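You operate a simulated robot arm through the tools that you are given. There is no shell and no other tool. Be economical: measure what you need, move in short steps, check, and stop when the job is done.

You run a simulated two-armed robot. Do the job below in one go: nothing can be reset, and whatever is moved stays where it is left.

TASK
Pick up the bottle marked "sealer coat" from the monitor side of the scanner bench top with one hand, pass it to the other hand and put it on the counter top by the sink. Take the bridge cast from the monitor side of the scanner bench top and put it on the grey tray on the scanner bench spine. Close the cupboard door. Push the service drawer shut. Open the microscope bench centre drawer, fetch the blue wax crown from the microscope bench top behind the spine and set it in the inside of the microscope bench centre drawer and shut the drawer again. Take the wiping block on the finishing bench top and put it away on the cupboard top. Open the counter drawer, fetch the scoop and set it inside, then shut the drawer. Take the green wax block from the finishing bench top behind the spine and put it on top of the liner carton. Press the drier key three times. Take the yellow impression tray from the vice side of the scanner bench top and put it on the counter top by the sink. Take the foil carton on the vice side of the scanner bench top and put it away on the stock shelf. Any order will do. Set down upright: bottle, bridge cast, foil carton.

Only the result counts: the job must be done as asked and must still hold three seconds after the hand-in. Knocking over, shifting, dropping, spilling or breaking anything else fails it.

THE ROBOT
Two 7-joint arms with two-finger parallel grippers on one trunk, on a base that drives. Base frame: it is fixed to the floor where the robot stands at the start and does not move with it; the origin is under the middle of the robot, x ahead of it, y to its left, z up. Lengths are in mm, angles in degrees, forces in N, time in s.
The left shoulder is at the start at [60, 147, 520], the right one opposite. With the tool pointing down near the work surface each hand reaches from about 100 to 660 mm from the robot's upright axis, wherever it stands, measured 20 degrees to its own side. Places, roughly: bottle [500, 250, 750]; bridge cast (10x5x5 cm) [600, -200, 800]; counter drawer [-1200, 2700, 700]; counter top by the sink [-1200, 2800, 900]; cupboard door [-7100, 2200, 400]; cupboard top [-7500, 1900, 800]; drawer [-1200, 2700, 700]; drier key [1700, -800, 800]; foil carton [1500, 1000, 750]; impression tray [1500, 250, 750]; inside of the microscope bench centre drawer [-5300, -2500, 300]; liner carton [-1500, -1500, 750]; microscope bench centre drawer [-5400, -2500, 400]; scoop (18x6x9 cm) [-2300, -1200, 800]; service drawer [-5600, 400, 600]; stock shelf [-6400, -4600, 200]; tray (17x12x4 cm) [1100, -2500, 900]; wax block [-1500, -2250, 750]; wax crown [-4500, -2500, 750]; wiping block (8x6x4 cm) [-2300, -2000, 800]. Payload 3.43 kg a hand.
Tool frame (each hand has its own): the origin (TCP) lies between the finger pads and is the grasp point; the fingertips stand 30 mm ahead of it; z points along the fingers, y is the line along which they close. The gripper opens to 94 mm. The fingers are 28 mm wide and 10 mm thick; the gripper's body (50 by 96 mm) begins 55 mm behind the TCP.
Orientation is told as [roll, pitch, yaw] about the base's x, y, z axes, in that order, counted from this pose: with the fingers straight down and closing along the base's y, the tool's x points along the base's -x, its y along +y and its z along -z.

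THE INTERFACE
- The arms move only by the tool send_rows. It takes "left_plan", "right_plan" or both (then of equal length, played together; a hand with none holds still); each is text: rows parted by semicolons, each of 7 numbers parted by spaces: the shift along the base's x, y, z in mm, then the turn, a rotation vector about the base's x, y, z in degrees, then the gripper command, from -1 (shut) to 1 (fully open), values between in proportion. In form: dx dy dz rx ry rz jaw; .... A call has 1 to 20 rows; each row shifts and turns the commanded pose from where the row before left it. Rows are played at 5 a second. More than 50 mm and 8.6 degrees between two rows, or a gripper value outside its range, and nothing of the call is played. A pose out of reach is approached as far as the arm can. The call stops where the force on the tool passes 40 N (or 10 N more than at its start, if that is more) or the arm is blocked; 0.2 s more then pass. The fingers move at their own pace (about 72 mm/s each) and stop on an object; they squeeze with about 23 N. The grip force told is the motor's: it shows also when the fingers shut on nothing. Time passes only in rows, and 0.2 s behind the last, so rows that do not move let the fingers close. It gives the time, the measured TCP pose, the force on the tool (base axes), the opening and the grip force at its end, in the units of the frame above (readings bear some noise), with the torque about the TCP (base axes, N m) and any sound that the robot's microphone picked up, and new pictures: "views" is both (left out), scene, wrist or none (wrist: the cameras of the hands that moved).
- Cameras (640 x 400 px; columns grow to the right, rows downward): "scene" is now at [49.6, 26.3, 1161.3]; the picture's right is [0.30, -0.95, 0.00], its down [-0.53, -0.17, -0.83] and it looks along [0.79, 0.25, -0.56] (base axes); focal length 251 px, centre (320, 200). "left" rides on the left gripper at [76, -14, -103] in its tool frame; the picture's right is [0.18, 0.98, 0.00], its down [-0.75, 0.14, -0.64] and it looks along [-0.63, 0.12, 0.77] (tool axes); focal length 243 px, centre (320, 200). "right" rides on the right gripper at [76, 14, -102] in its tool frame; the picture's right is [-0.18, 0.98, 0.00], its down [-0.75, -0.14, -0.64] and it looks along [-0.63, -0.12, 0.77] (tool axes); focal length 243 px, centre (320, 200). There is no depth. A picture from a camera that has moved, and an enlarged one, comes with that camera's place and axes in the base frame and with its lens. The place of the scene camera against the robot may be out by one fixed shift of up to 12 mm in any direction.
- slide_trunk(by): slides the trunk up (or, below 0, down) by that many mm; the arms and the scene camera ride with it, the base frame stays. It gives what a move gives, with no picture.
- steer(legs): drives the robot by 1 to 6 legs, each [ahead, left, turn to the left] in mm, mm and degrees, along the robot's own axes; the way and the turn of a leg run together, so that a leg with both is an arc; at most 1500 mm and 180 degrees a leg. The arms and the cameras ride along, it lands a little off, and it stops where it bumps. It gives what a move gives, and a new picture of the scene camera.
- pan_tilt(pan, tilt): turns the head with the scene camera to pan (to the left, within 86 degrees either way) and tilt (down, from -29 to 69), counted from straight ahead of the robot. It gives what a move gives, and a new picture of the scene camera.
- inspect(camera, box): a new picture of the part [left, top, right, bottom] of that camera's present view, enlarged. The clock stands still meanwhile.
- close_job(): hands the job in; it is judged then, once.

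Work in short steps. Places have to be worked out from the pictures, the camera data and where the tool is seen: move nearer, look again, correct. Check each grasp and each placing, and mend what went wrong. You have 567 turns and 360 pictures in all, those below and enlarged ones among them. Open the grippers and draw the arms clear of the work before you hand the job in, unless the task says otherwise.

The tools are called after "Request:" as name(argument=value, ...) on one line, values as JSON. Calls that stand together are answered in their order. send_rows: Moves the arms, as the interface text tells. Its arguments: {"type":"object","properties":{"left_plan":{"type":"string"},"right_plan":{"type":"string"},"views":{"type":"string","enum":["both","scene","wrist","none"]}},"required":[]} The other tools are called the same way: slide_trunk (by) slides the trunk up or down; steer (legs) drives the base; pan_tilt (pan, tilt) turns the head that bears the scene camera; inspect (camera, box) takes an enlarged picture of a part of a camera's view; close_job () hands the job in.

At the start:

```text
time_s: 0.0
left_tool_pos: [285.0, 252.0, 965.1]
left_tcp_rot: [0.0, 0.0, -0.1]
left_ft_force: [0.8, 0.7, -0.1]
left_ft_torque: [0.01, -0.05, 0.02]
left_width: 94.0
left_finger_force: 0.0
right_tool_pos: [306.2, -59.5, 965.6]
right_tcp_rot: [0.0, 0.0, -0.1]
right_ft_force: [0.3, -0.2, -0.3]
right_ft_torque: [0.02, 0.03, 0.0]
right_width: 93.9
right_finger_force: 0.1
trunk travel left (down, up): [-227.0, 23.0]
robot x, y, heading: [0.4, 1.2, -0.2]
head pan, tilt: [17.4, 33.9]
```

scene: 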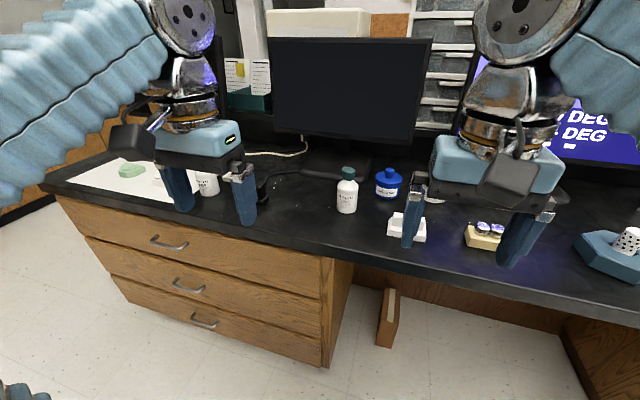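
right: 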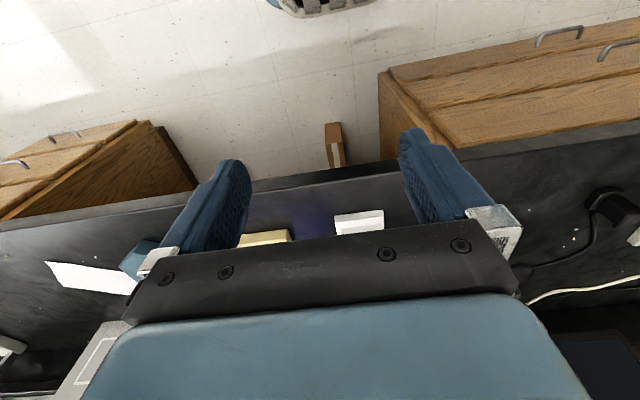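
left: 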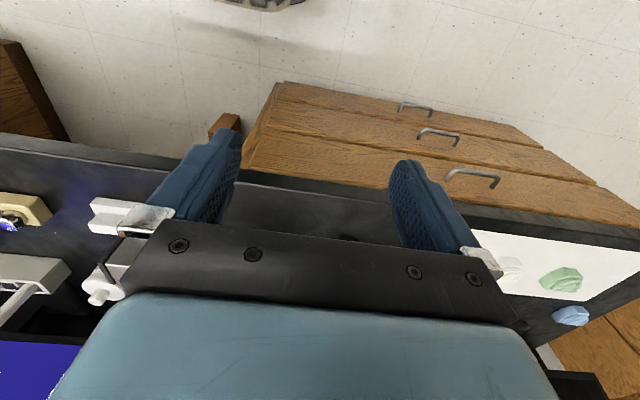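

The scene shows two bottles (white with green cap, blue) and several dental items on the bench. I enlarge the view to read labels.

Request:
inspect(camera="scene", box=[320, 150, 440, 225])

Request:
inspect(camera="scene", box=[380, 180, 640, 300])

Request:
inspect(camera="scene", box=[60, 130, 280, 260])

```text
5.33 times, centred on (380, 188) of scene
camera zoom: at [49.6, 26.3, 1161.3], right [0.3, -0.95, 0.0], down [-0.53, -0.17, -0.83], along [0.79, 0.25, -0.56], focal length 1340 px, centre (0, 267)
```

zoom: 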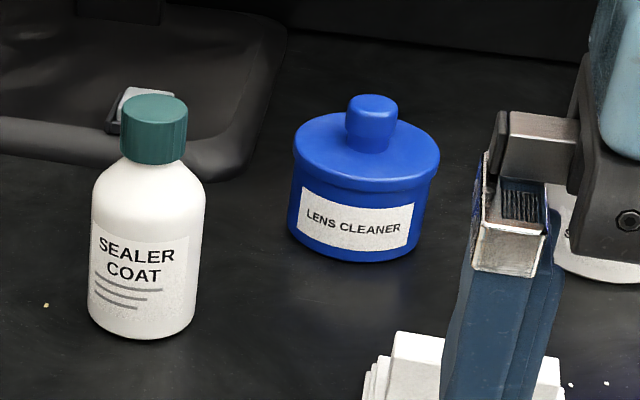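

```text
2.46 times, centred on (510, 240) of scene
camera zoom: at [49.6, 26.3, 1161.3], right [0.3, -0.95, 0.0], down [-0.53, -0.17, -0.83], along [0.79, 0.25, -0.56], focal length 618 px, centre (-148, 102)
```

zoom: 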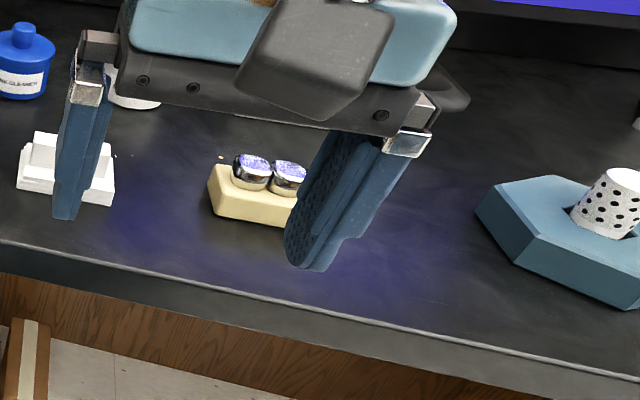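

```text
2.91 times, centred on (170, 195) of scene
camera zoom: at [49.6, 26.3, 1161.3], right [0.3, -0.95, 0.0], down [-0.53, -0.17, -0.83], along [0.79, 0.25, -0.56], focal length 731 px, centre (756, 214)
```

zoom: 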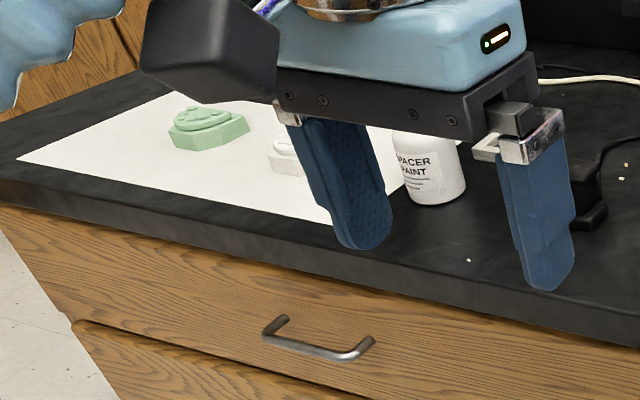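

Rough triangulation gives a bench top near z≈730, bottle near (625,130), and bridge cast near (600,-220). I move each hand behind its object at the present height, so the wrist cameras can look down on them.

Request:
send_rows(left_plan="39 -20 0 0 0 0 1; 39 -20 0 0 0 0 1; 39 -20 0 0 0 0 1; 39 -20 0 0 0 0 1; 39 -20 0 0 0 0 1", right_plan="30 -28 0 0 0 0 1; 30 -28 0 0 0 0 1; 30 -28 0 0 0 0 1; 30 -28 0 0 0 0 1; 30 -28 0 0 0 0 1", views="wrist")

```text
time_s: 1.2
left_tool_pos: [443.0, 174.1, 962.3]
left_tcp_rot: [-0.3, -0.5, -0.3]
left_ft_force: [1.2, 0.8, -1.0]
left_ft_torque: [-0.08, 0.1, 0.03]
left_width: 93.8
left_finger_force: 0.0
left hand out of reach, approached as far as the arm can: row 2, 5
right_tool_pos: [434.9, -176.0, 963.8]
right_tcp_rot: [-0.2, -0.1, 0.2]
right_ft_force: [1.1, 0.3, -0.6]
right_ft_torque: [-0.06, 0.07, 0.0]
right_width: 93.7
right_finger_force: 0.1
right hand out of reach, approached as far as the arm can: row 5
trunk travel left (down, up): [-227.0, 23.0]
robot x, y, heading: [0.4, 0.9, 0.2]
head pan, tilt: [17.4, 33.9]
camera right: at [358.5, -161.2, 1066.5], right [0.18, 0.98, 0.0], down [0.75, -0.14, 0.64], along [0.63, -0.12, -0.77], focal length 243 px, centre (320, 200)
camera left: at [363.7, 158.4, 1064.8], right [-0.18, 0.98, 0.0], down [0.75, 0.14, 0.65], along [0.64, 0.11, -0.76], focal length 243 px, centre (320, 200)
```

right: 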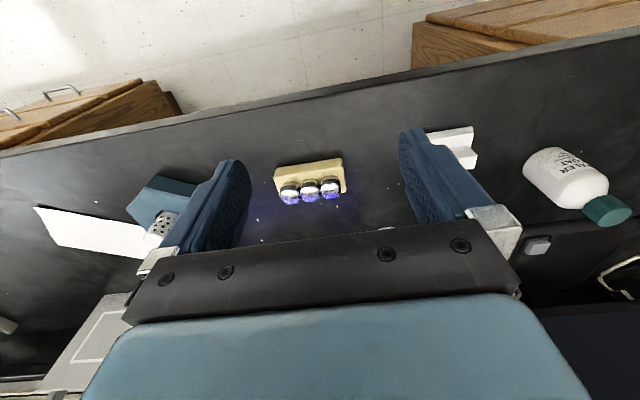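
left: 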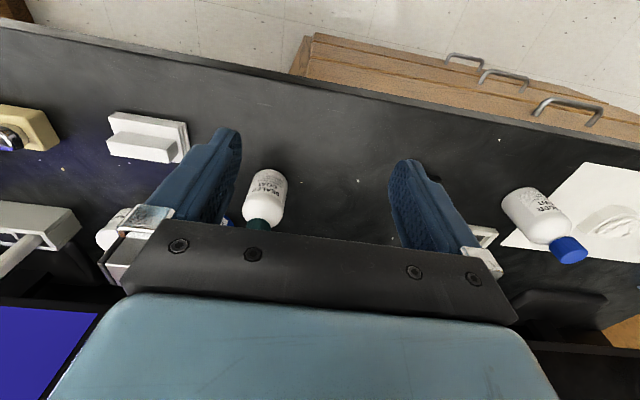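

Triangulation now puts the bottle at about (588,116) on a bench of z≈762, about 130 mm tall. For the hand-over the left hand will grip the body from the front at a 60° tilt, and the right will take the cap from above. I tilt and lower the left hand in front of it.

Request:
send_rows(left_plan="0 -8 -19 0 -8.57 0 1; 0 -8 -19 0 -8.57 0 1; 0 -8 -19 0 -8.57 0 1; 0 -8 -19 0 -8.57 0 1; 0 -8 -19 0 -8.57 0 1; 0 -8 -19 0 -8.57 0 1; 0 -8 -16 0 -8.57 0 1", views="both")

```text
time_s: 2.8
left_tool_pos: [438.7, 117.8, 833.6]
left_tcp_rot: [0.0, -60.0, -0.1]
left_ft_force: [0.1, -1.2, 0.1]
left_ft_torque: [-0.01, 0.03, -0.02]
left_width: 93.9
left_finger_force: 0.1
right_tool_pos: [432.9, -179.1, 965.4]
right_tcp_rot: [0.0, -0.2, 0.0]
right_ft_force: [-0.1, -0.2, 0.3]
right_ft_torque: [0.0, 0.02, 0.02]
right_width: 94.0
right_finger_force: 0.2
trunk travel left (down, up): [-227.0, 23.0]
robot x, y, heading: [1.6, 1.3, 0.1]
head pan, tilt: [17.4, 33.9]
camera scene: at [49.7, 26.3, 1161.3], right [0.3, -0.95, 0.0], down [-0.53, -0.17, -0.83], along [0.79, 0.25, -0.56], focal length 251 px, centre (320, 200)
camera left: at [308.9, 103.4, 818.8], right [-0.09, 0.98, -0.16], down [-0.18, 0.14, 0.97], along [0.98, 0.12, 0.16], focal length 243 px, centre (320, 200)
```

scene: 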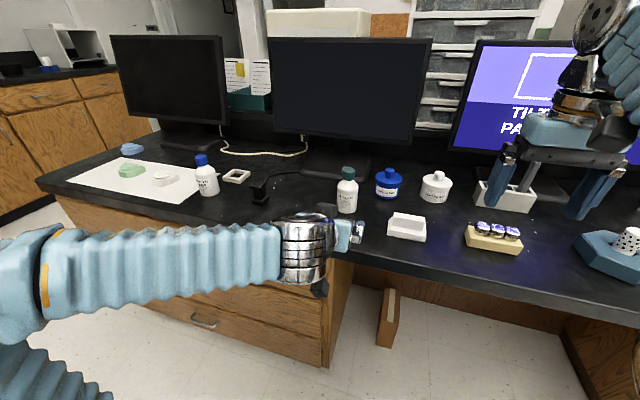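
left: 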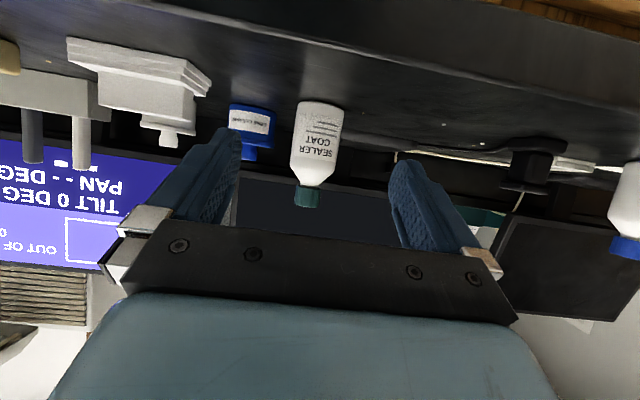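

The bottle is centred between the fingers (y≈120), about 50 mm wide and 110 tall, with its base at z≈763. I advance 148 mm, settle to mid-body height, and close.

Request:
send_rows(left_plan="37 0 -6 0 0 0 1; 37 0 -6 0 0 0 1; 37 1 -6 0 0 0 1; 37 1 -6 0 0 0 1; 0 0 0 0 0 0 1", views="wrist")

```text
time_s: 4.0
left_tool_pos: [587.1, 120.9, 808.3]
left_tcp_rot: [0.0, -60.0, 0.0]
left_ft_force: [0.4, -0.4, -0.3]
left_ft_torque: [0.02, 0.01, 0.01]
left_width: 94.1
left_finger_force: 0.0
right_tool_pos: [433.8, -176.9, 964.7]
right_tcp_rot: [-0.1, -0.1, 0.1]
right_ft_force: [0.8, 0.3, 0.8]
right_ft_torque: [0.01, 0.02, 0.03]
right_width: 93.8
right_finger_force: 0.0
trunk travel left (down, up): [-227.0, 23.0]
robot x, y, heading: [3.7, 1.7, 0.3]
head pan, tilt: [17.4, 33.9]
camera left: at [458.1, 105.2, 793.7], right [-0.09, 0.98, -0.16], down [-0.18, 0.14, 0.97], along [0.98, 0.12, 0.16], focal length 243 px, centre (320, 200)
```

left: 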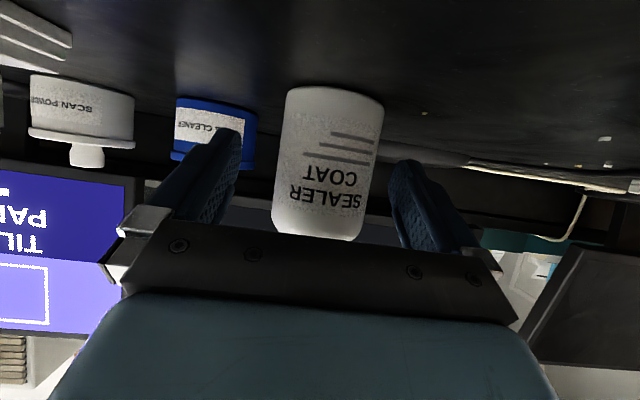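

The bottle sits between the fingers at the right depth. I close and lift slightly.

Request:
send_rows(left_plan="0 0 0 0 0 0 -1; 0 0 0 0 0 0 -1; 0 0 0 0 0 0 -1; 0 0 0 0 0 0 -1; 0 0 20 0 0 0 -1; 0 0 30 0 0 0 -1; 0 0 40 0 0 0 -1", views="both")

```text
time_s: 5.6
left_tool_pos: [587.9, 121.3, 899.7]
left_tcp_rot: [0.0, -59.8, 0.0]
left_ft_force: [-0.1, -1.1, -4.6]
left_ft_torque: [0.04, 0.03, 0.01]
left_width: 55.5
left_finger_force: 23.5
right_tool_pos: [432.7, -176.9, 965.0]
right_tcp_rot: [0.0, -0.1, -0.1]
right_ft_force: [-0.5, 0.3, -0.4]
right_ft_torque: [0.0, -0.01, -0.01]
right_width: 94.1
right_finger_force: 0.0
trunk travel left (down, up): [-227.0, 23.0]
robot x, y, heading: [-2.3, -1.9, -0.0]
head pan, tilt: [17.4, 33.9]
camera scene: at [50.0, 26.4, 1161.2], right [0.3, -0.95, 0.0], down [-0.53, -0.17, -0.83], along [0.79, 0.25, -0.56], focal length 251 px, centre (320, 200)
camera left: at [458.5, 105.5, 885.8], right [-0.09, 0.98, -0.16], down [-0.18, 0.14, 0.97], along [0.98, 0.12, 0.16], focal length 243 px, centre (320, 200)
```

scene: 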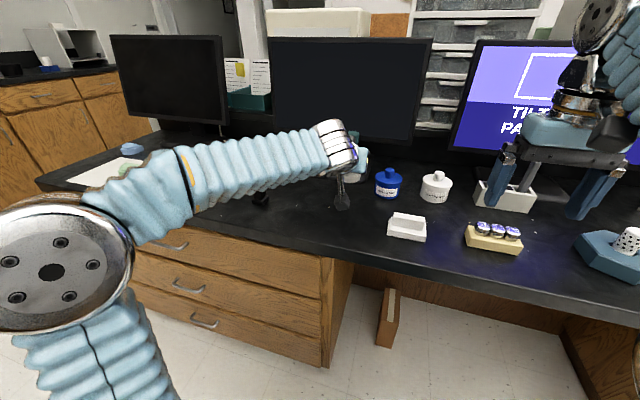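
left: 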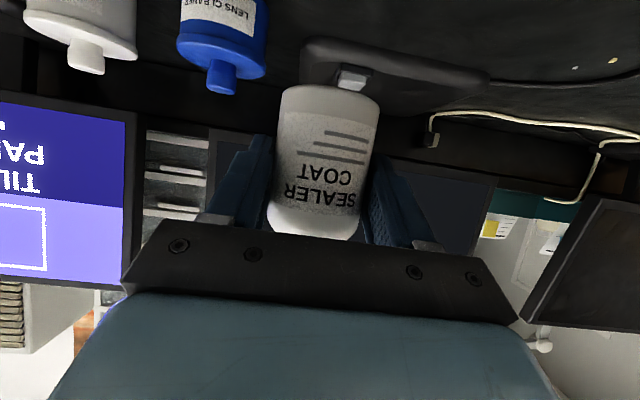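

Gripped at 55.5 mm and lifted. I bring the bottle back toward the middle in front of the robot for the hand-over.

Request:
send_rows(left_plan="-32 -15 -10 0 0 0 -1; -32 -15 -10 0 0 0 -1; -32 -15 -10 0 0 0 -1; -32 -15 -10 0 0 0 -1; -30 -15 -10 0 0 0 -1; 0 0 0 0 0 0 -1", right_plan="0 0 0 0 0 0 1; 0 0 0 0 0 0 1; 0 0 0 0 0 0 1; -5 0 10 0 0 0 1; -5 0 10 0 0 0 1; -5 0 10 0 0 0 1", views="both")

```text
time_s: 7.0
left_tool_pos: [426.2, 47.1, 850.3]
left_tcp_rot: [0.1, -60.0, 0.0]
left_ft_force: [0.5, -0.4, -3.7]
left_ft_torque: [0.0, 0.06, -0.02]
left_width: 55.3
left_finger_force: 23.0
right_tool_pos: [432.9, -177.6, 965.1]
right_tcp_rot: [0.0, -0.2, 0.0]
right_ft_force: [-0.8, 0.4, -0.3]
right_ft_torque: [0.0, 0.03, -0.02]
right_width: 94.3
right_finger_force: 0.0
right hand out of reach, approached as far as the arm can: row 4, 5, 6
trunk travel left (down, up): [-227.0, 23.0]
robot x, y, heading: [0.9, 1.4, -0.2]
head pan, tilt: [17.4, 33.9]
camera scene: at [49.7, 26.3, 1161.3], right [0.3, -0.95, 0.0], down [-0.53, -0.17, -0.83], along [0.79, 0.25, -0.56], focal length 251 px, centre (320, 200)
camera right: at [356.8, -163.8, 1067.0], right [0.18, 0.98, 0.0], down [0.75, -0.14, 0.64], along [0.63, -0.12, -0.77], focal length 243 px, centre (320, 200)
camera left: at [297.4, 31.8, 835.2], right [-0.09, 0.98, -0.16], down [-0.18, 0.14, 0.97], along [0.98, 0.12, 0.16], focal length 243 px, centre (320, 200)
```

scene: 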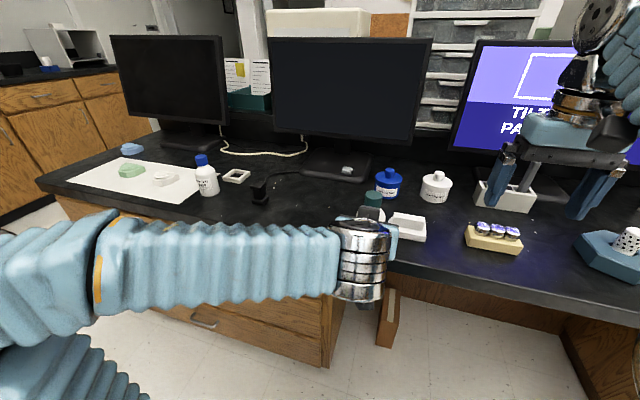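
right: 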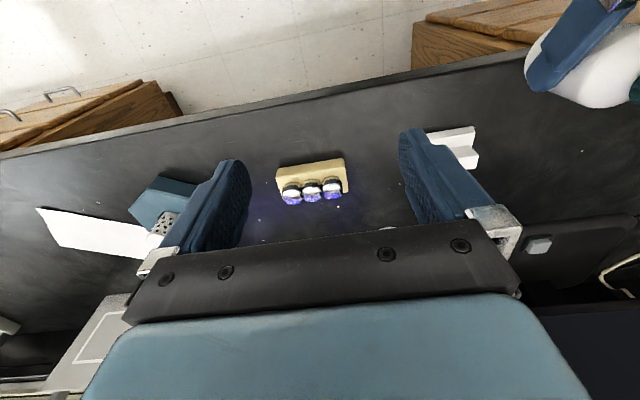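
left: 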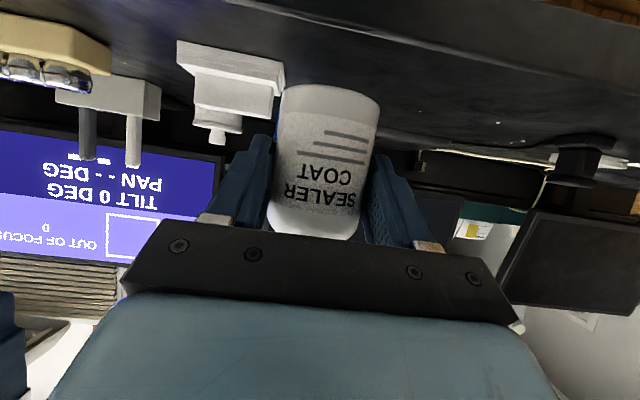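

I enlarge the scene view around the cap to find its position.

Request:
inspect(camera="scene", box=[330, 175, 410, 225])

```text
8.00 times, centred on (370, 200) of scene
camera zoom: at [49.7, 26.3, 1161.3], right [0.3, -0.95, 0.0], down [-0.53, -0.17, -0.83], along [0.79, 0.25, -0.56], focal length 2009 px, centre (-80, 200)
```

zoom: 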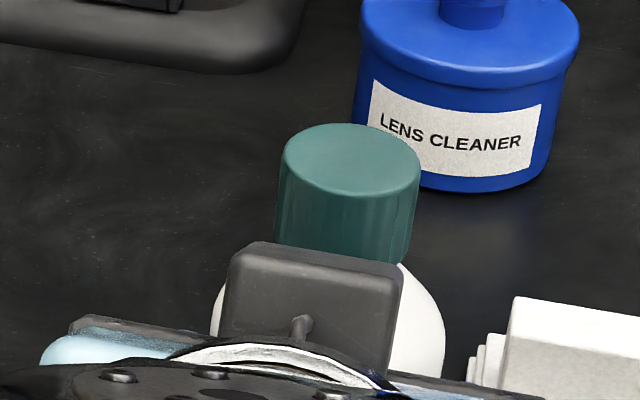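

The cap top is near (430,48,922), about 33 mm across and 27 high. I lower the bottle a little for the right arm's reach, then bring the right hand over it.

Request:
send_rows(left_plan="-10 0 -18 0 0 0 -1; -10 0 -18 0 0 0 -1; 0 0 0 0 0 0 -1; 0 0 0 0 0 0 -1; 0 0 0 0 0 0 -1; 0 0 0 0 0 0 -1; 0 0 0 0 0 0 -1", right_plan="0 0 0 0 0 0 1; -4 37 -2 0 0 0 1; -4 37 -2 0 0 0 1; -4 37 -2 0 0 0 1; -4 37 -2 0 0 0 1; -4 38 -2 0 0 0 1; -4 39 -2 0 0 0 1", views="both")

```text
time_s: 8.6
left_tool_pos: [407.1, 46.9, 814.6]
left_tcp_rot: [-0.1, -60.0, 0.0]
left_ft_force: [0.1, 0.1, -3.4]
left_ft_torque: [0.03, 0.05, 0.0]
left_width: 55.5
left_finger_force: 22.9
right_tool_pos: [411.1, -13.9, 956.6]
right_tcp_rot: [0.2, -0.4, 0.0]
right_ft_force: [-0.2, 0.5, -0.4]
right_ft_torque: [-0.02, 0.04, 0.0]
right_width: 94.1
right_finger_force: 0.0
right hand out of reach, approached as far as the arm can: row 5, 6, 7
trunk travel left (down, up): [-227.0, 23.0]
robot x, y, heading: [1.1, 1.1, -0.1]
head pan, tilt: [17.4, 33.9]
camera scene: at [49.8, 26.3, 1161.3], right [0.3, -0.95, 0.0], down [-0.53, -0.17, -0.83], along [0.79, 0.25, -0.56], focal length 251 px, centre (320, 200)
camera right: at [334.8, -0.4, 1059.2], right [0.18, 0.98, 0.0], down [0.75, -0.14, 0.65], along [0.64, -0.12, -0.76], focal length 243 px, centre (320, 200)
camera left: at [278.0, 31.9, 800.4], right [-0.09, 0.98, -0.16], down [-0.18, 0.14, 0.97], along [0.98, 0.12, 0.16], focal length 243 px, centre (320, 200)
```

scene: 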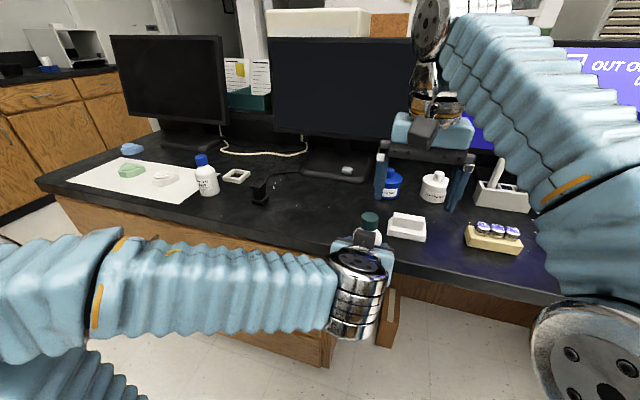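
right: 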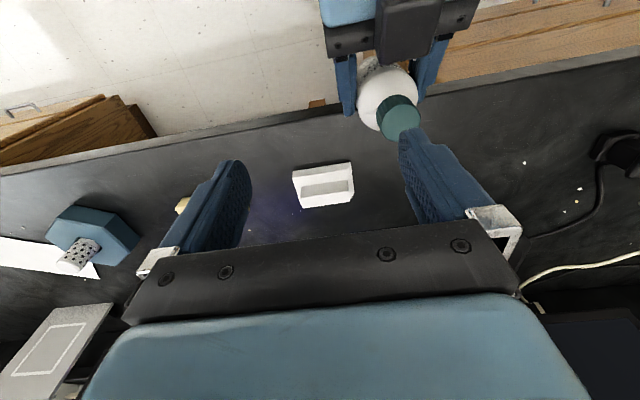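
left: 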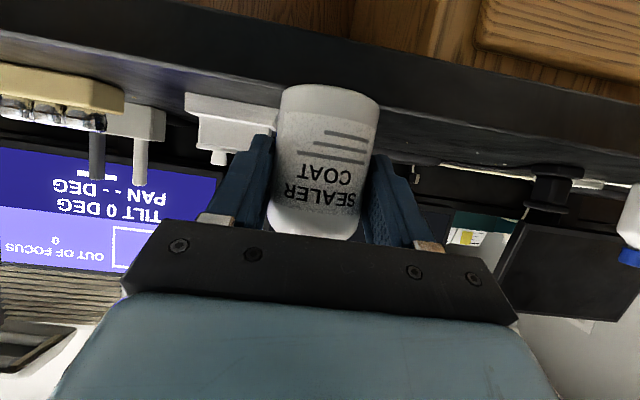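

The cap's measured at (410,46,887); the right hand sits at (411,-14). I bring the bottle under the right hand instead.

Request:
send_rows(left_plan="0 -20 0 0 0 0 -1; 0 -20 0 0 0 0 -1; 0 -20 0 0 0 0 -1; 0 0 0 0 0 0 -1", right_plan="0 0 0 0 0 0 1; 0 0 0 0 0 0 1; 0 0 0 0 0 0 1; 0 0 0 0 0 0 1", views="both")

```text
time_s: 9.6
left_tool_pos: [408.3, -12.5, 813.5]
left_tcp_rot: [0.0, -60.1, 0.0]
left_ft_force: [-0.4, 0.1, -3.8]
left_ft_torque: [0.03, 0.04, -0.02]
left_width: 55.4
left_finger_force: 22.1
right_tool_pos: [411.9, -13.5, 957.0]
right_tcp_rot: [0.2, -0.4, -0.1]
right_ft_force: [-0.4, 0.0, 0.5]
right_ft_torque: [-0.01, -0.03, 0.0]
right_width: 93.9
right_finger_force: 0.1
trunk travel left (down, up): [-227.0, 23.0]
robot x, y, heading: [-1.5, -1.9, 0.1]
head pan, tilt: [17.4, 33.9]
camera scene: at [49.8, 26.2, 1161.3], right [0.3, -0.95, 0.0], down [-0.53, -0.17, -0.83], along [0.79, 0.25, -0.56], focal length 251 px, centre (320, 200)
camera right: at [334.9, -0.6, 1059.2], right [0.18, 0.98, 0.0], down [0.75, -0.14, 0.65], along [0.64, -0.12, -0.76], focal length 243 px, centre (320, 200)
camera left: at [279.6, -28.1, 798.2], right [-0.09, 0.98, -0.16], down [-0.18, 0.14, 0.97], along [0.98, 0.12, 0.16], focal length 243 px, centre (320, 200)
```

scene: 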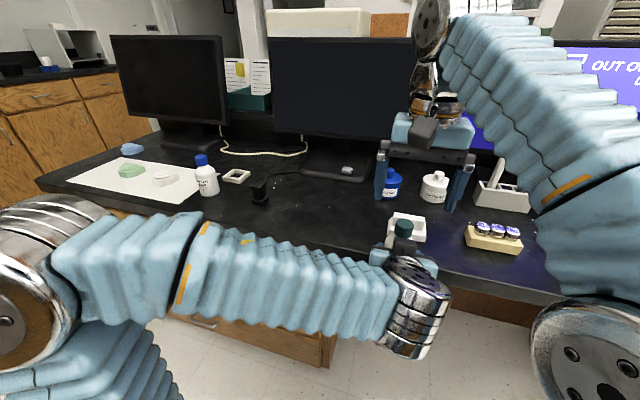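
right: 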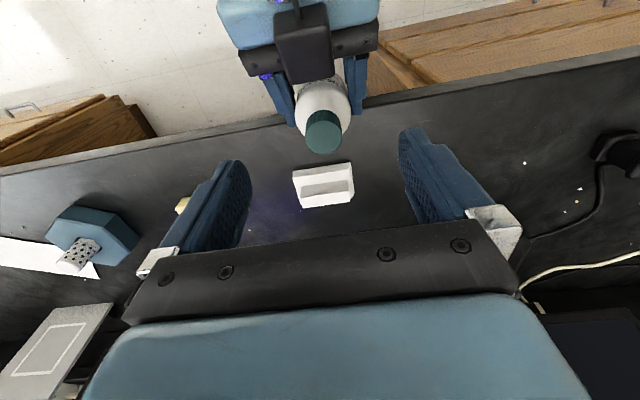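
left: 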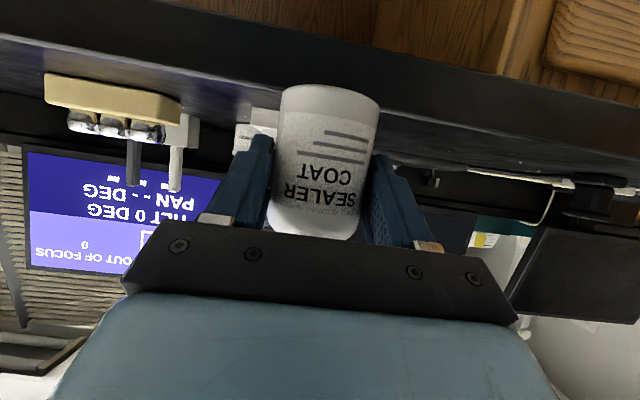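

Cap now at about (413,-12.5,887), right under the right gripper. I lower the right hand 64 mm around it.

Request:
send_rows(right_plan="0 0 -16 0 0 0 1; 0 0 -16 0 0 0 1; 0 0 -16 0 0 0 1; 0 0 -16 0 0 0 1; 0 0 0 0 0 0 1", views="both")

```text
time_s: 10.8
left_tool_pos: [407.7, -12.3, 811.7]
left_tcp_rot: [0.0, -60.1, 0.1]
left_ft_force: [0.2, -0.3, -3.7]
left_ft_torque: [0.01, 0.05, 0.02]
left_width: 55.4
left_finger_force: 22.6
right_tool_pos: [414.2, -14.2, 891.8]
right_tcp_rot: [0.0, 0.0, 0.0]
right_ft_force: [0.1, 0.6, 0.4]
right_ft_torque: [-0.01, 0.03, 0.01]
right_width: 94.0
right_finger_force: 0.1
trunk travel left (down, up): [-227.0, 23.0]
robot x, y, heading: [5.0, -1.6, 0.3]
head pan, tilt: [17.4, 33.9]
camera scene: at [49.8, 26.3, 1161.3], right [0.3, -0.95, 0.0], down [-0.53, -0.17, -0.83], along [0.79, 0.25, -0.56], focal length 251 px, centre (320, 200)
camera right: at [337.5, 0.5, 993.4], right [0.18, 0.98, 0.0], down [0.75, -0.14, 0.64], along [0.63, -0.12, -0.77], focal length 243 px, centre (320, 200)
```

scene: 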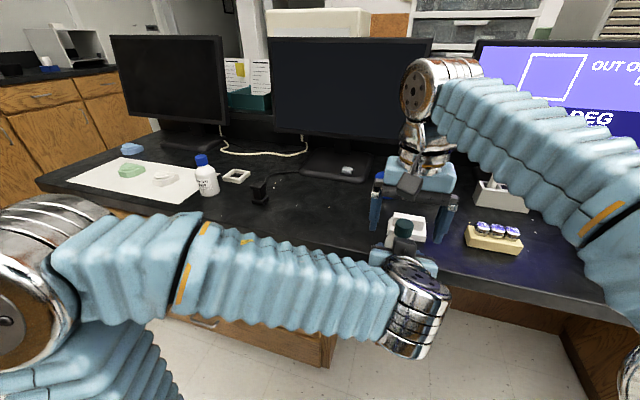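
right: 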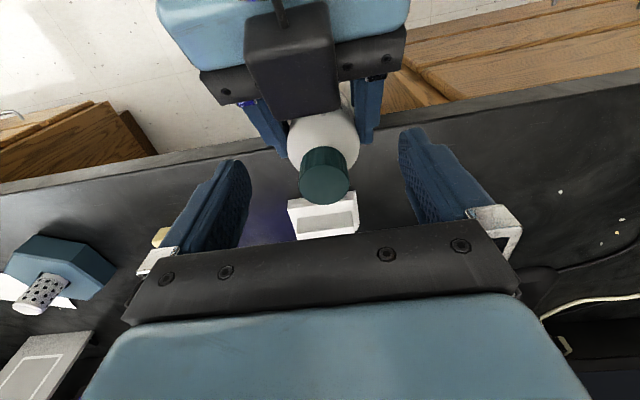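

By estimate the cap top is between 877 and 887, so the tips overlap most of it. I take a close look before closing.

Request:
inspect(camera="scene", box=[350, 170, 470, 245])

```text
5.33 times, centred on (410, 208) of scene
camera zoom: at [49.8, 26.3, 1161.3], right [0.3, -0.95, 0.0], down [-0.53, -0.17, -0.83], along [0.79, 0.25, -0.56], focal length 1340 px, centre (-160, 160)
```

zoom: 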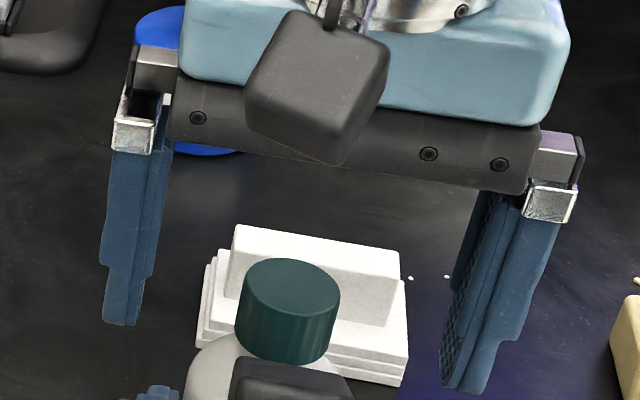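

Corrected for the camera shift, the cap top's at z≈888, so the tips overlap nearly the whole cap. I shift +4 mm in y and close the right gripper.

Request:
send_rows(right_plan="-3 4 0 0 0 0 1; 0 0 0 0 0 0 -1; 0 0 0 0 0 0 -1; 0 0 0 0 0 0 -1; 0 0 0 0 0 0 -1; 0 0 0 0 0 0 -1; 0 0 0 0 0 0 -1", views="both")

```text
time_s: 12.4
left_tool_pos: [408.2, -12.8, 812.2]
left_tcp_rot: [0.0, -59.8, 0.1]
left_ft_force: [-4.1, 21.6, -4.0]
left_ft_torque: [-0.65, 0.14, 0.19]
left_width: 55.3
left_finger_force: 23.2
right_tool_pos: [409.8, -10.2, 892.0]
right_tcp_rot: [-0.1, 0.0, -0.1]
right_ft_force: [3.4, -21.8, 0.4]
right_ft_torque: [-1.03, -0.35, -0.2]
right_width: 29.9
right_finger_force: 22.8
trunk travel left (down, up): [-227.0, 23.0]
robot x, y, heading: [0.8, 0.1, -0.0]
head pan, tilt: [17.4, 33.9]
camera scene: at [49.8, 26.3, 1161.3], right [0.3, -0.95, 0.0], down [-0.53, -0.17, -0.83], along [0.79, 0.25, -0.56], focal length 251 px, centre (320, 200)
camera right: at [334.0, 3.7, 994.2], right [0.19, 0.98, 0.0], down [0.75, -0.14, 0.64], along [0.63, -0.12, -0.77], focal length 243 px, centre (320, 200)
```

scene: 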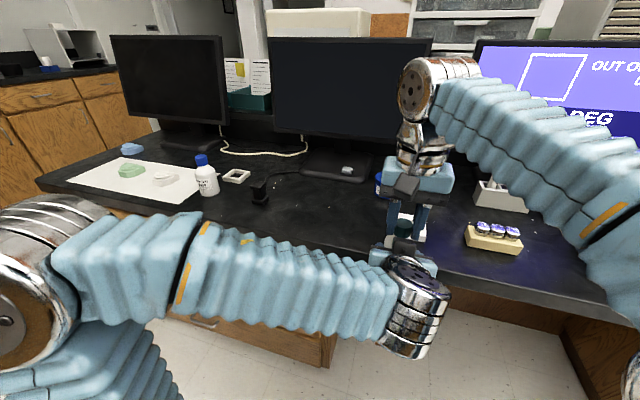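
right: 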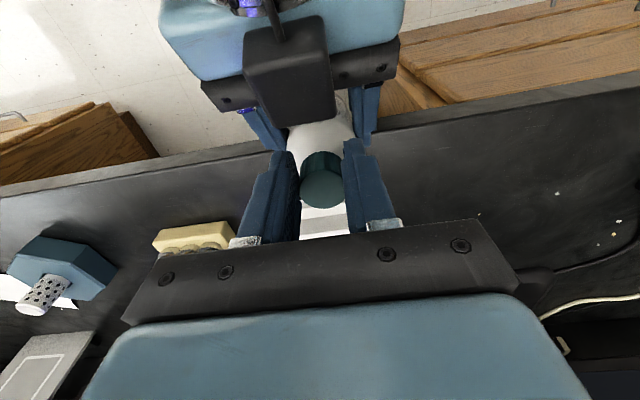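

The cap is gripped (29.9 mm) with a 21 N side load; I relax by moving the right hand -3 mm in y.

Request:
send_rows(right_plan="0 -3 0 0 0 0 -1; 0 0 0 0 0 0 -1", views="none")

```text
time_s: 13.0
left_tool_pos: [407.9, -13.2, 811.8]
left_tcp_rot: [0.1, -59.8, -0.2]
left_ft_force: [-6.7, 7.3, -15.2]
left_ft_torque: [-0.04, -0.1, 0.16]
left_width: 55.3
left_finger_force: 22.8
right_tool_pos: [409.2, -11.7, 891.0]
right_tcp_rot: [0.2, -0.2, 0.0]
right_ft_force: [7.1, -6.9, 12.3]
right_ft_torque: [-0.51, -0.37, -0.08]
right_width: 29.4
right_finger_force: 23.3
trunk travel left (down, up): [-227.0, 23.0]
robot x, y, heading: [0.8, 0.5, -0.3]
head pan, tilt: [17.4, 33.9]
```

Loads are small now. The left hand opens and backs straight off.

Request:
send_rows(left_plan="0 0 0 0 0 0 1; 0 0 0 0 0 0 1; 0 0 0 0 0 0 1; -30 0 -4 0 0 0 1; -30 0 -4 0 0 0 1; -30 0 -4 0 0 0 1; -20 10 0 0 0 0 1; 0 40 0 0 0 0 1; 0 40 0 0 0 0 1; 0 40 0 0 0 0 1", right_plan="0 0 0 0 0 0 -1; 0 0 0 0 0 0 -1; 0 0 0 0 0 0 -1; 0 0 0 0 0 0 -1; 0 0 0 0 0 0 -1; 0 0 0 0 0 0 -1; 0 0 0 0 0 0 -1; 0 0 0 0 0 0 -1; 0 0 0 0 0 0 -1; 0 0 0 0 0 0 -1", views="both")

```text
time_s: 15.2
left_tool_pos: [301.3, 116.5, 805.6]
left_tcp_rot: [0.0, -59.8, 0.0]
left_ft_force: [1.7, 0.8, 1.1]
left_ft_torque: [0.0, 0.02, 0.0]
left_width: 94.3
left_finger_force: 0.1
left hand out of reach, approached as far as the arm can: row 10
right_tool_pos: [409.2, -14.1, 891.0]
right_tcp_rot: [0.0, 0.0, -0.1]
right_ft_force: [0.6, 0.1, -0.3]
right_ft_torque: [-0.01, 0.04, 0.0]
right_width: 29.4
right_finger_force: 22.7
trunk travel left (down, up): [-227.0, 23.0]
robot x, y, heading: [2.5, -1.2, -0.2]
head pan, tilt: [17.4, 33.9]
camera scene: at [49.9, 26.1, 1161.3], right [0.3, -0.95, 0.0], down [-0.53, -0.17, -0.83], along [0.79, 0.25, -0.56], focal length 251 px, centre (320, 200)
camera right: at [333.1, 0.5, 993.1], right [0.18, 0.98, 0.0], down [0.75, -0.14, 0.64], along [0.63, -0.12, -0.77], focal length 243 px, centre (320, 200)
camera left: at [172.0, 100.9, 791.4], right [-0.09, 0.98, -0.16], down [-0.18, 0.14, 0.97], along [0.98, 0.12, 0.16], focal length 243 px, centre (320, 200)
```

scene: 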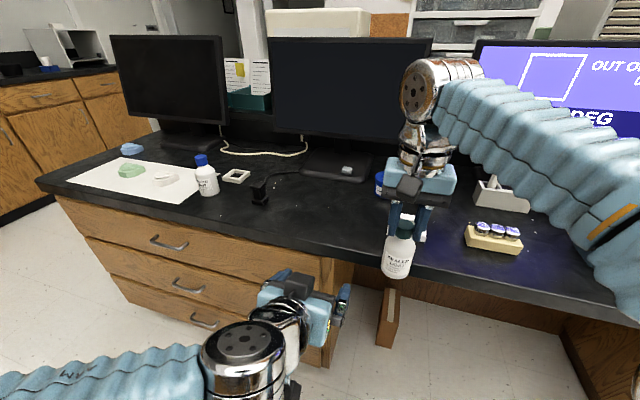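
right: 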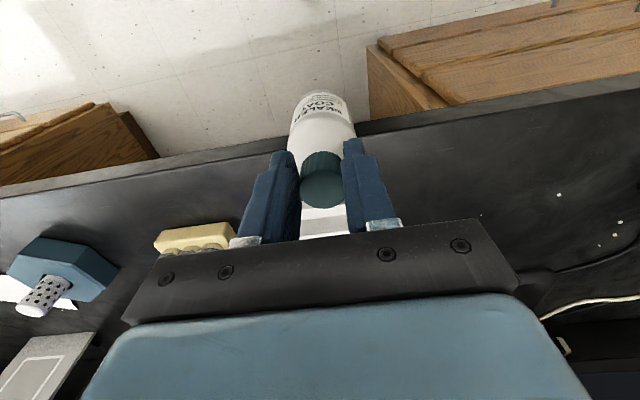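
left: 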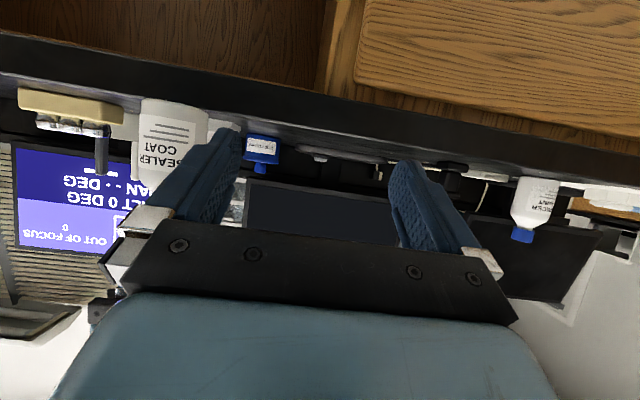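

The right hand now holds the bottle by its cap. I raise both hands to carrying poses (left turned back to vertical).

Request:
send_rows(left_plan="0 10 20 0 8.5 0 1; 0 15 20 0 8.5 0 1; 0 20 20 0 8.5 0 1; 0 20 20 0 8.5 0 1; 0 20 20 0 8.5 0 1; 0 20 20 0 8.5 0 1; 0 20 20 0 8.8 0 1", right_plan="-15 -30 8 0 0 0 -1; -15 -30 8 0 0 0 -1; -15 -30 8 0 0 0 -1; -15 -30 8 0 0 0 -1; -15 -30 8 0 0 0 -1; -15 -25 8 0 0 0 -1; 0 0 0 0 0 0 -1", views="none")

Request:
pan_tilt(pan=-40, tilt=30)

```text
refused: row 7 steps farther than a row can; nothing moved
```

```text
time_s: 16.5
left_tool_pos: [300.6, 115.7, 804.8]
left_tcp_rot: [0.1, -59.8, 0.2]
left_ft_force: [0.7, 0.0, 0.8]
left_ft_torque: [0.0, 0.01, -0.01]
left_width: 94.1
left_finger_force: 0.0
right_tool_pos: [408.4, -12.9, 890.3]
right_tcp_rot: [0.0, -0.1, -0.1]
right_ft_force: [-0.2, -0.4, -0.3]
right_ft_torque: [-0.03, 0.01, -0.03]
right_width: 29.3
right_finger_force: 22.8
trunk travel left (down, up): [-227.0, 23.0]
robot x, y, heading: [-0.2, -0.7, -0.2]
head pan, tilt: [-40.0, 30.0]
camera scene: at [34.5, -58.2, 1167.3], right [-0.64, -0.77, 0.0], down [-0.38, 0.32, -0.87], along [0.66, -0.56, -0.5], focal length 251 px, centre (320, 200)
```

scene: 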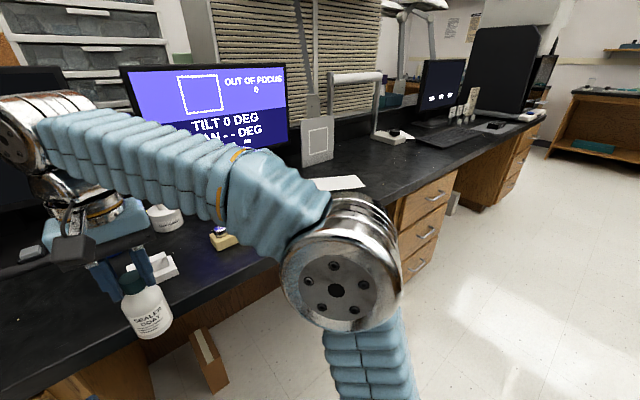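

Resend with legal turn steps.

Request:
send_rows(left_plan="0 10 20 0 8.5 0 1; 0 15 20 0 8.5 0 1; 0 20 20 0 8.5 0 1; 0 20 20 0 8.5 0 1; 0 20 20 0 8.5 0 1; 0 20 20 0 8.5 0 1; 0 20 20 0 8.5 0 1; 0 10 15 0 0.5 0 1", right_plan="-15 -30 8 0 0 0 -1; -15 -30 8 0 0 0 -1; -15 -30 8 0 0 0 -1; -15 -30 8 0 0 0 -1; -15 -30 8 0 0 0 -1; -15 -25 8 0 0 0 -1; 0 0 0 0 0 0 -1; 0 0 0 0 0 0 -1", views="none")

Request:
steer(legs=[[0, -360, 0]])

```text
time_s: 18.3
left_tool_pos: [300.4, 247.7, 961.8]
left_tcp_rot: [-0.2, -0.1, 0.1]
left_ft_force: [-0.1, -0.5, -0.2]
left_ft_torque: [-0.02, 0.04, 0.01]
left_width: 94.0
left_finger_force: 0.1
left hand out of reach, approached as far as the arm can: row 8
right_tool_pos: [320.4, -187.7, 936.5]
right_tcp_rot: [0.0, -0.1, 0.0]
right_ft_force: [0.3, -0.7, -3.8]
right_ft_torque: [0.0, 0.06, 0.0]
right_width: 29.4
right_finger_force: 23.0
trunk travel left (down, up): [-227.0, 23.0]
robot x, y, heading: [0.3, -1.0, -0.1]
head pan, tilt: [-40.0, 30.0]
```

```text
time_s: 20.7
left_tool_pos: [298.8, -127.7, 961.9]
left_tcp_rot: [-0.1, -0.3, 0.5]
left_ft_force: [-0.9, 0.3, -0.5]
left_ft_torque: [0.01, -0.02, -0.02]
left_width: 94.2
left_finger_force: 0.0
right_tool_pos: [322.6, -563.3, 936.6]
right_tcp_rot: [0.0, 0.0, 0.4]
right_ft_force: [0.0, -0.3, -3.3]
right_ft_torque: [0.02, 0.04, 0.01]
right_width: 29.4
right_finger_force: 23.2
trunk travel left (down, up): [-227.0, 23.0]
robot x, y, heading: [4.4, -376.9, 0.2]
head pan, tilt: [-40.0, 30.0]
camera scene: at [36.2, -435.7, 1167.3], right [-0.64, -0.77, 0.0], down [-0.39, 0.32, -0.87], along [0.67, -0.55, -0.5], focal length 251 px, centre (320, 200)
```

scene: 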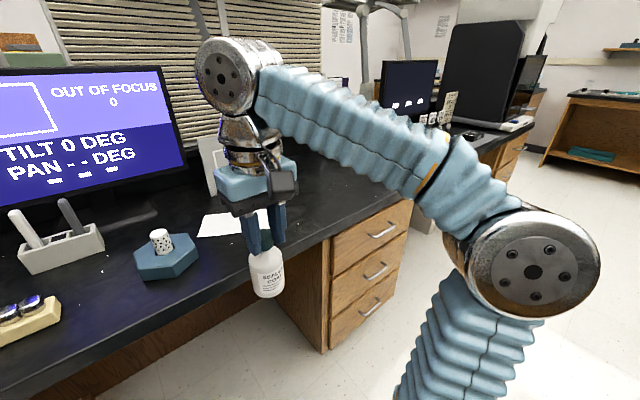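

The bridge cast is about at (563,-215), long side along y, so the left gripper must close along x. I turn the left hand by -90° yaw while lowering it in front of the bench.

Request:
send_rows(left_plan="12 -7 -5 0 0 -8.2 1; 12 -7 -5 0 0 -8.2 1; 12 -7 -5 0 0 -8.2 1; 12 -7 -5 0 0 -8.2 1; 12 -7 -5 0 0 -8.2 1; 12 -7 -5 0 0 -8.2 1; 12 -7 -5 0 0 -8.2 1; 12 -7 -5 0 0 -8.2 1; 12 -7 -5 0 0 -8.2 1; 12 -7 -5 0 0 -8.2 1; 12 -7 -5 0 0 -8 1", views="wrist")

Request:
pan_tilt(pan=20, tilt=40)

```text
time_s: 23.1
left_tool_pos: [431.5, -206.5, 906.3]
left_tcp_rot: [-0.1, -0.2, -89.6]
left_ft_force: [0.7, -0.2, 0.0]
left_ft_torque: [-0.03, -0.01, 0.01]
left_width: 94.0
left_finger_force: 0.0
right_tool_pos: [321.9, -561.4, 935.9]
right_tcp_rot: [0.0, 0.1, 0.4]
right_ft_force: [0.3, -0.6, -4.5]
right_ft_torque: [0.01, 0.04, -0.01]
right_width: 29.3
right_finger_force: 23.2
trunk travel left (down, up): [-227.0, 23.0]
robot x, y, heading: [0.0, -378.5, 0.6]
head pan, tilt: [-40.0, 30.0]
camera left: at [414.4, -130.4, 1009.4], right [0.98, 0.19, 0.0], down [0.15, -0.75, 0.65], along [0.12, -0.63, -0.76], focal length 243 px, centre (320, 200)
```

left: 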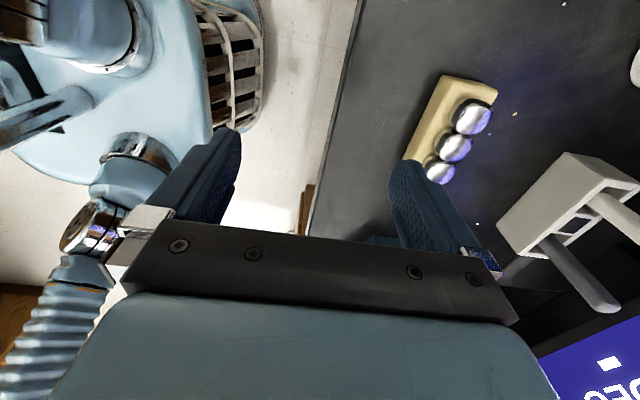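

```text
time_s: 24.4
left_tool_pos: [431.1, -206.4, 906.3]
left_tcp_rot: [-0.2, -0.3, -89.4]
left_ft_force: [0.0, -0.4, 0.0]
left_ft_torque: [0.0, -0.02, -0.01]
left_width: 94.1
left_finger_force: 0.1
right_tool_pos: [323.5, -562.9, 936.6]
right_tcp_rot: [0.0, -0.1, 0.5]
right_ft_force: [-0.1, 0.7, -4.0]
right_ft_torque: [0.01, 0.01, 0.0]
right_width: 29.1
right_finger_force: 23.3
trunk travel left (down, up): [-227.0, 23.0]
robot x, y, heading: [1.1, -376.2, 0.4]
head pan, tilt: [20.0, 40.0]
camera scene: at [46.2, -348.6, 1152.0], right [0.35, -0.94, 0.0], down [-0.6, -0.22, -0.77], along [0.72, 0.27, -0.64], focal length 251 px, centre (320, 200)
```

scene: 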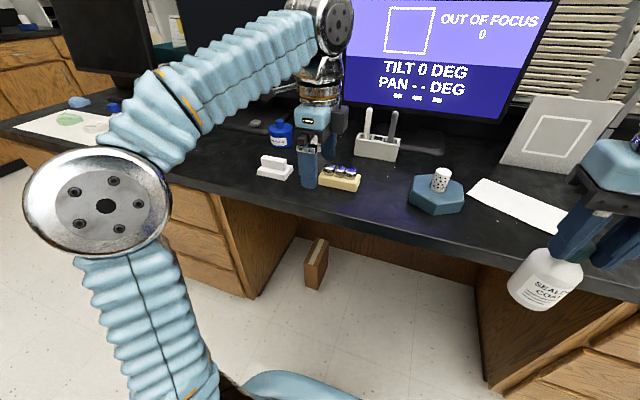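

The cast's front edge runs at x≈537 from y -164 to -258, so its centre is about (559,-212). I move above it.

Request:
send_rows(left_plan="42 -2 -12 0 0 0 1; 42 -2 -12 0 0 0 1; 43 -2 -12 0 0 0 1; 0 0 0 0 0 0 1", views="both")

```text
time_s: 25.4
left_tool_pos: [555.6, -211.5, 869.2]
left_tcp_rot: [-0.2, -0.2, -89.5]
left_ft_force: [0.9, 0.1, 0.4]
left_ft_torque: [-0.02, 0.0, 0.01]
left_width: 93.9
left_finger_force: 0.1
right_tool_pos: [320.5, -562.5, 936.1]
right_tcp_rot: [0.0, 0.0, 0.4]
right_ft_force: [0.0, -0.5, -3.3]
right_ft_torque: [0.01, 0.02, -0.02]
right_width: 29.3
right_finger_force: 23.4
trunk travel left (down, up): [-227.0, 23.0]
robot x, y, heading: [1.1, -373.2, 0.4]
head pan, tilt: [20.0, 40.0]
camera scene: at [46.5, -348.6, 1151.9], right [0.35, -0.94, 0.0], down [-0.6, -0.22, -0.77], along [0.72, 0.27, -0.64], focal length 251 px, centre (320, 200)
camera left: at [539.5, -136.2, 971.8], right [0.98, 0.19, 0.0], down [0.15, -0.75, 0.64], along [0.12, -0.63, -0.76], focal length 243 px, centre (320, 200)
```

scene: 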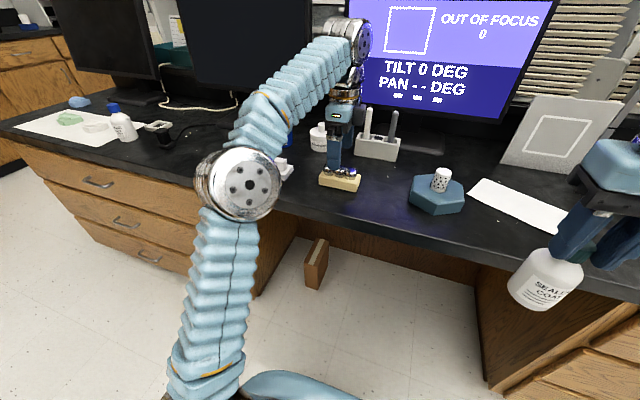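
left: 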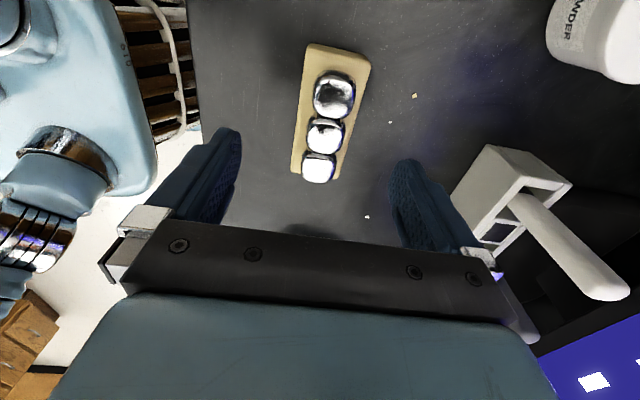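

The cast is centred between the fingers. I descend to z≈797 and close.

Request:
send_rows(left_plan="2 0 -18 0 0 0 1; 0 0 -18 0 0 0 1; 0 0 -18 0 0 0 1; 0 0 -17 0 0 0 1; 0 0 0 0 0 0 -1; 0 0 0 0 0 0 -1; 0 0 0 0 0 0 -1; 0 0 0 0 0 0 -1", views="wrist")

```text
time_s: 27.2
left_tool_pos: [557.6, -210.3, 798.3]
left_tcp_rot: [-0.1, -0.2, -89.5]
left_ft_force: [1.4, 0.5, -0.3]
left_ft_torque: [-0.12, -0.19, 0.05]
left_width: 46.0
left_finger_force: 23.7
right_tool_pos: [320.5, -562.1, 937.4]
right_tcp_rot: [0.0, -0.1, 0.5]
right_ft_force: [0.1, 0.3, -4.2]
right_ft_torque: [0.02, 0.03, 0.04]
right_width: 29.1
right_finger_force: 23.0
trunk travel left (down, up): [-227.0, 23.0]
robot x, y, heading: [3.6, -378.1, 0.2]
head pan, tilt: [20.0, 40.0]
camera left: at [540.9, -134.2, 901.0], right [0.98, 0.19, 0.0], down [0.15, -0.75, 0.65], along [0.12, -0.63, -0.76], focal length 243 px, centre (320, 200)
```

left: 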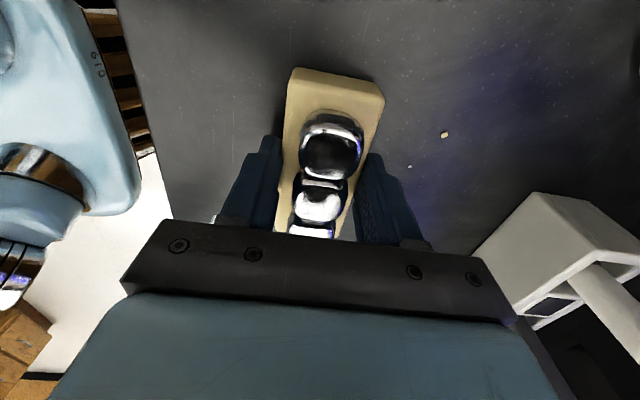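

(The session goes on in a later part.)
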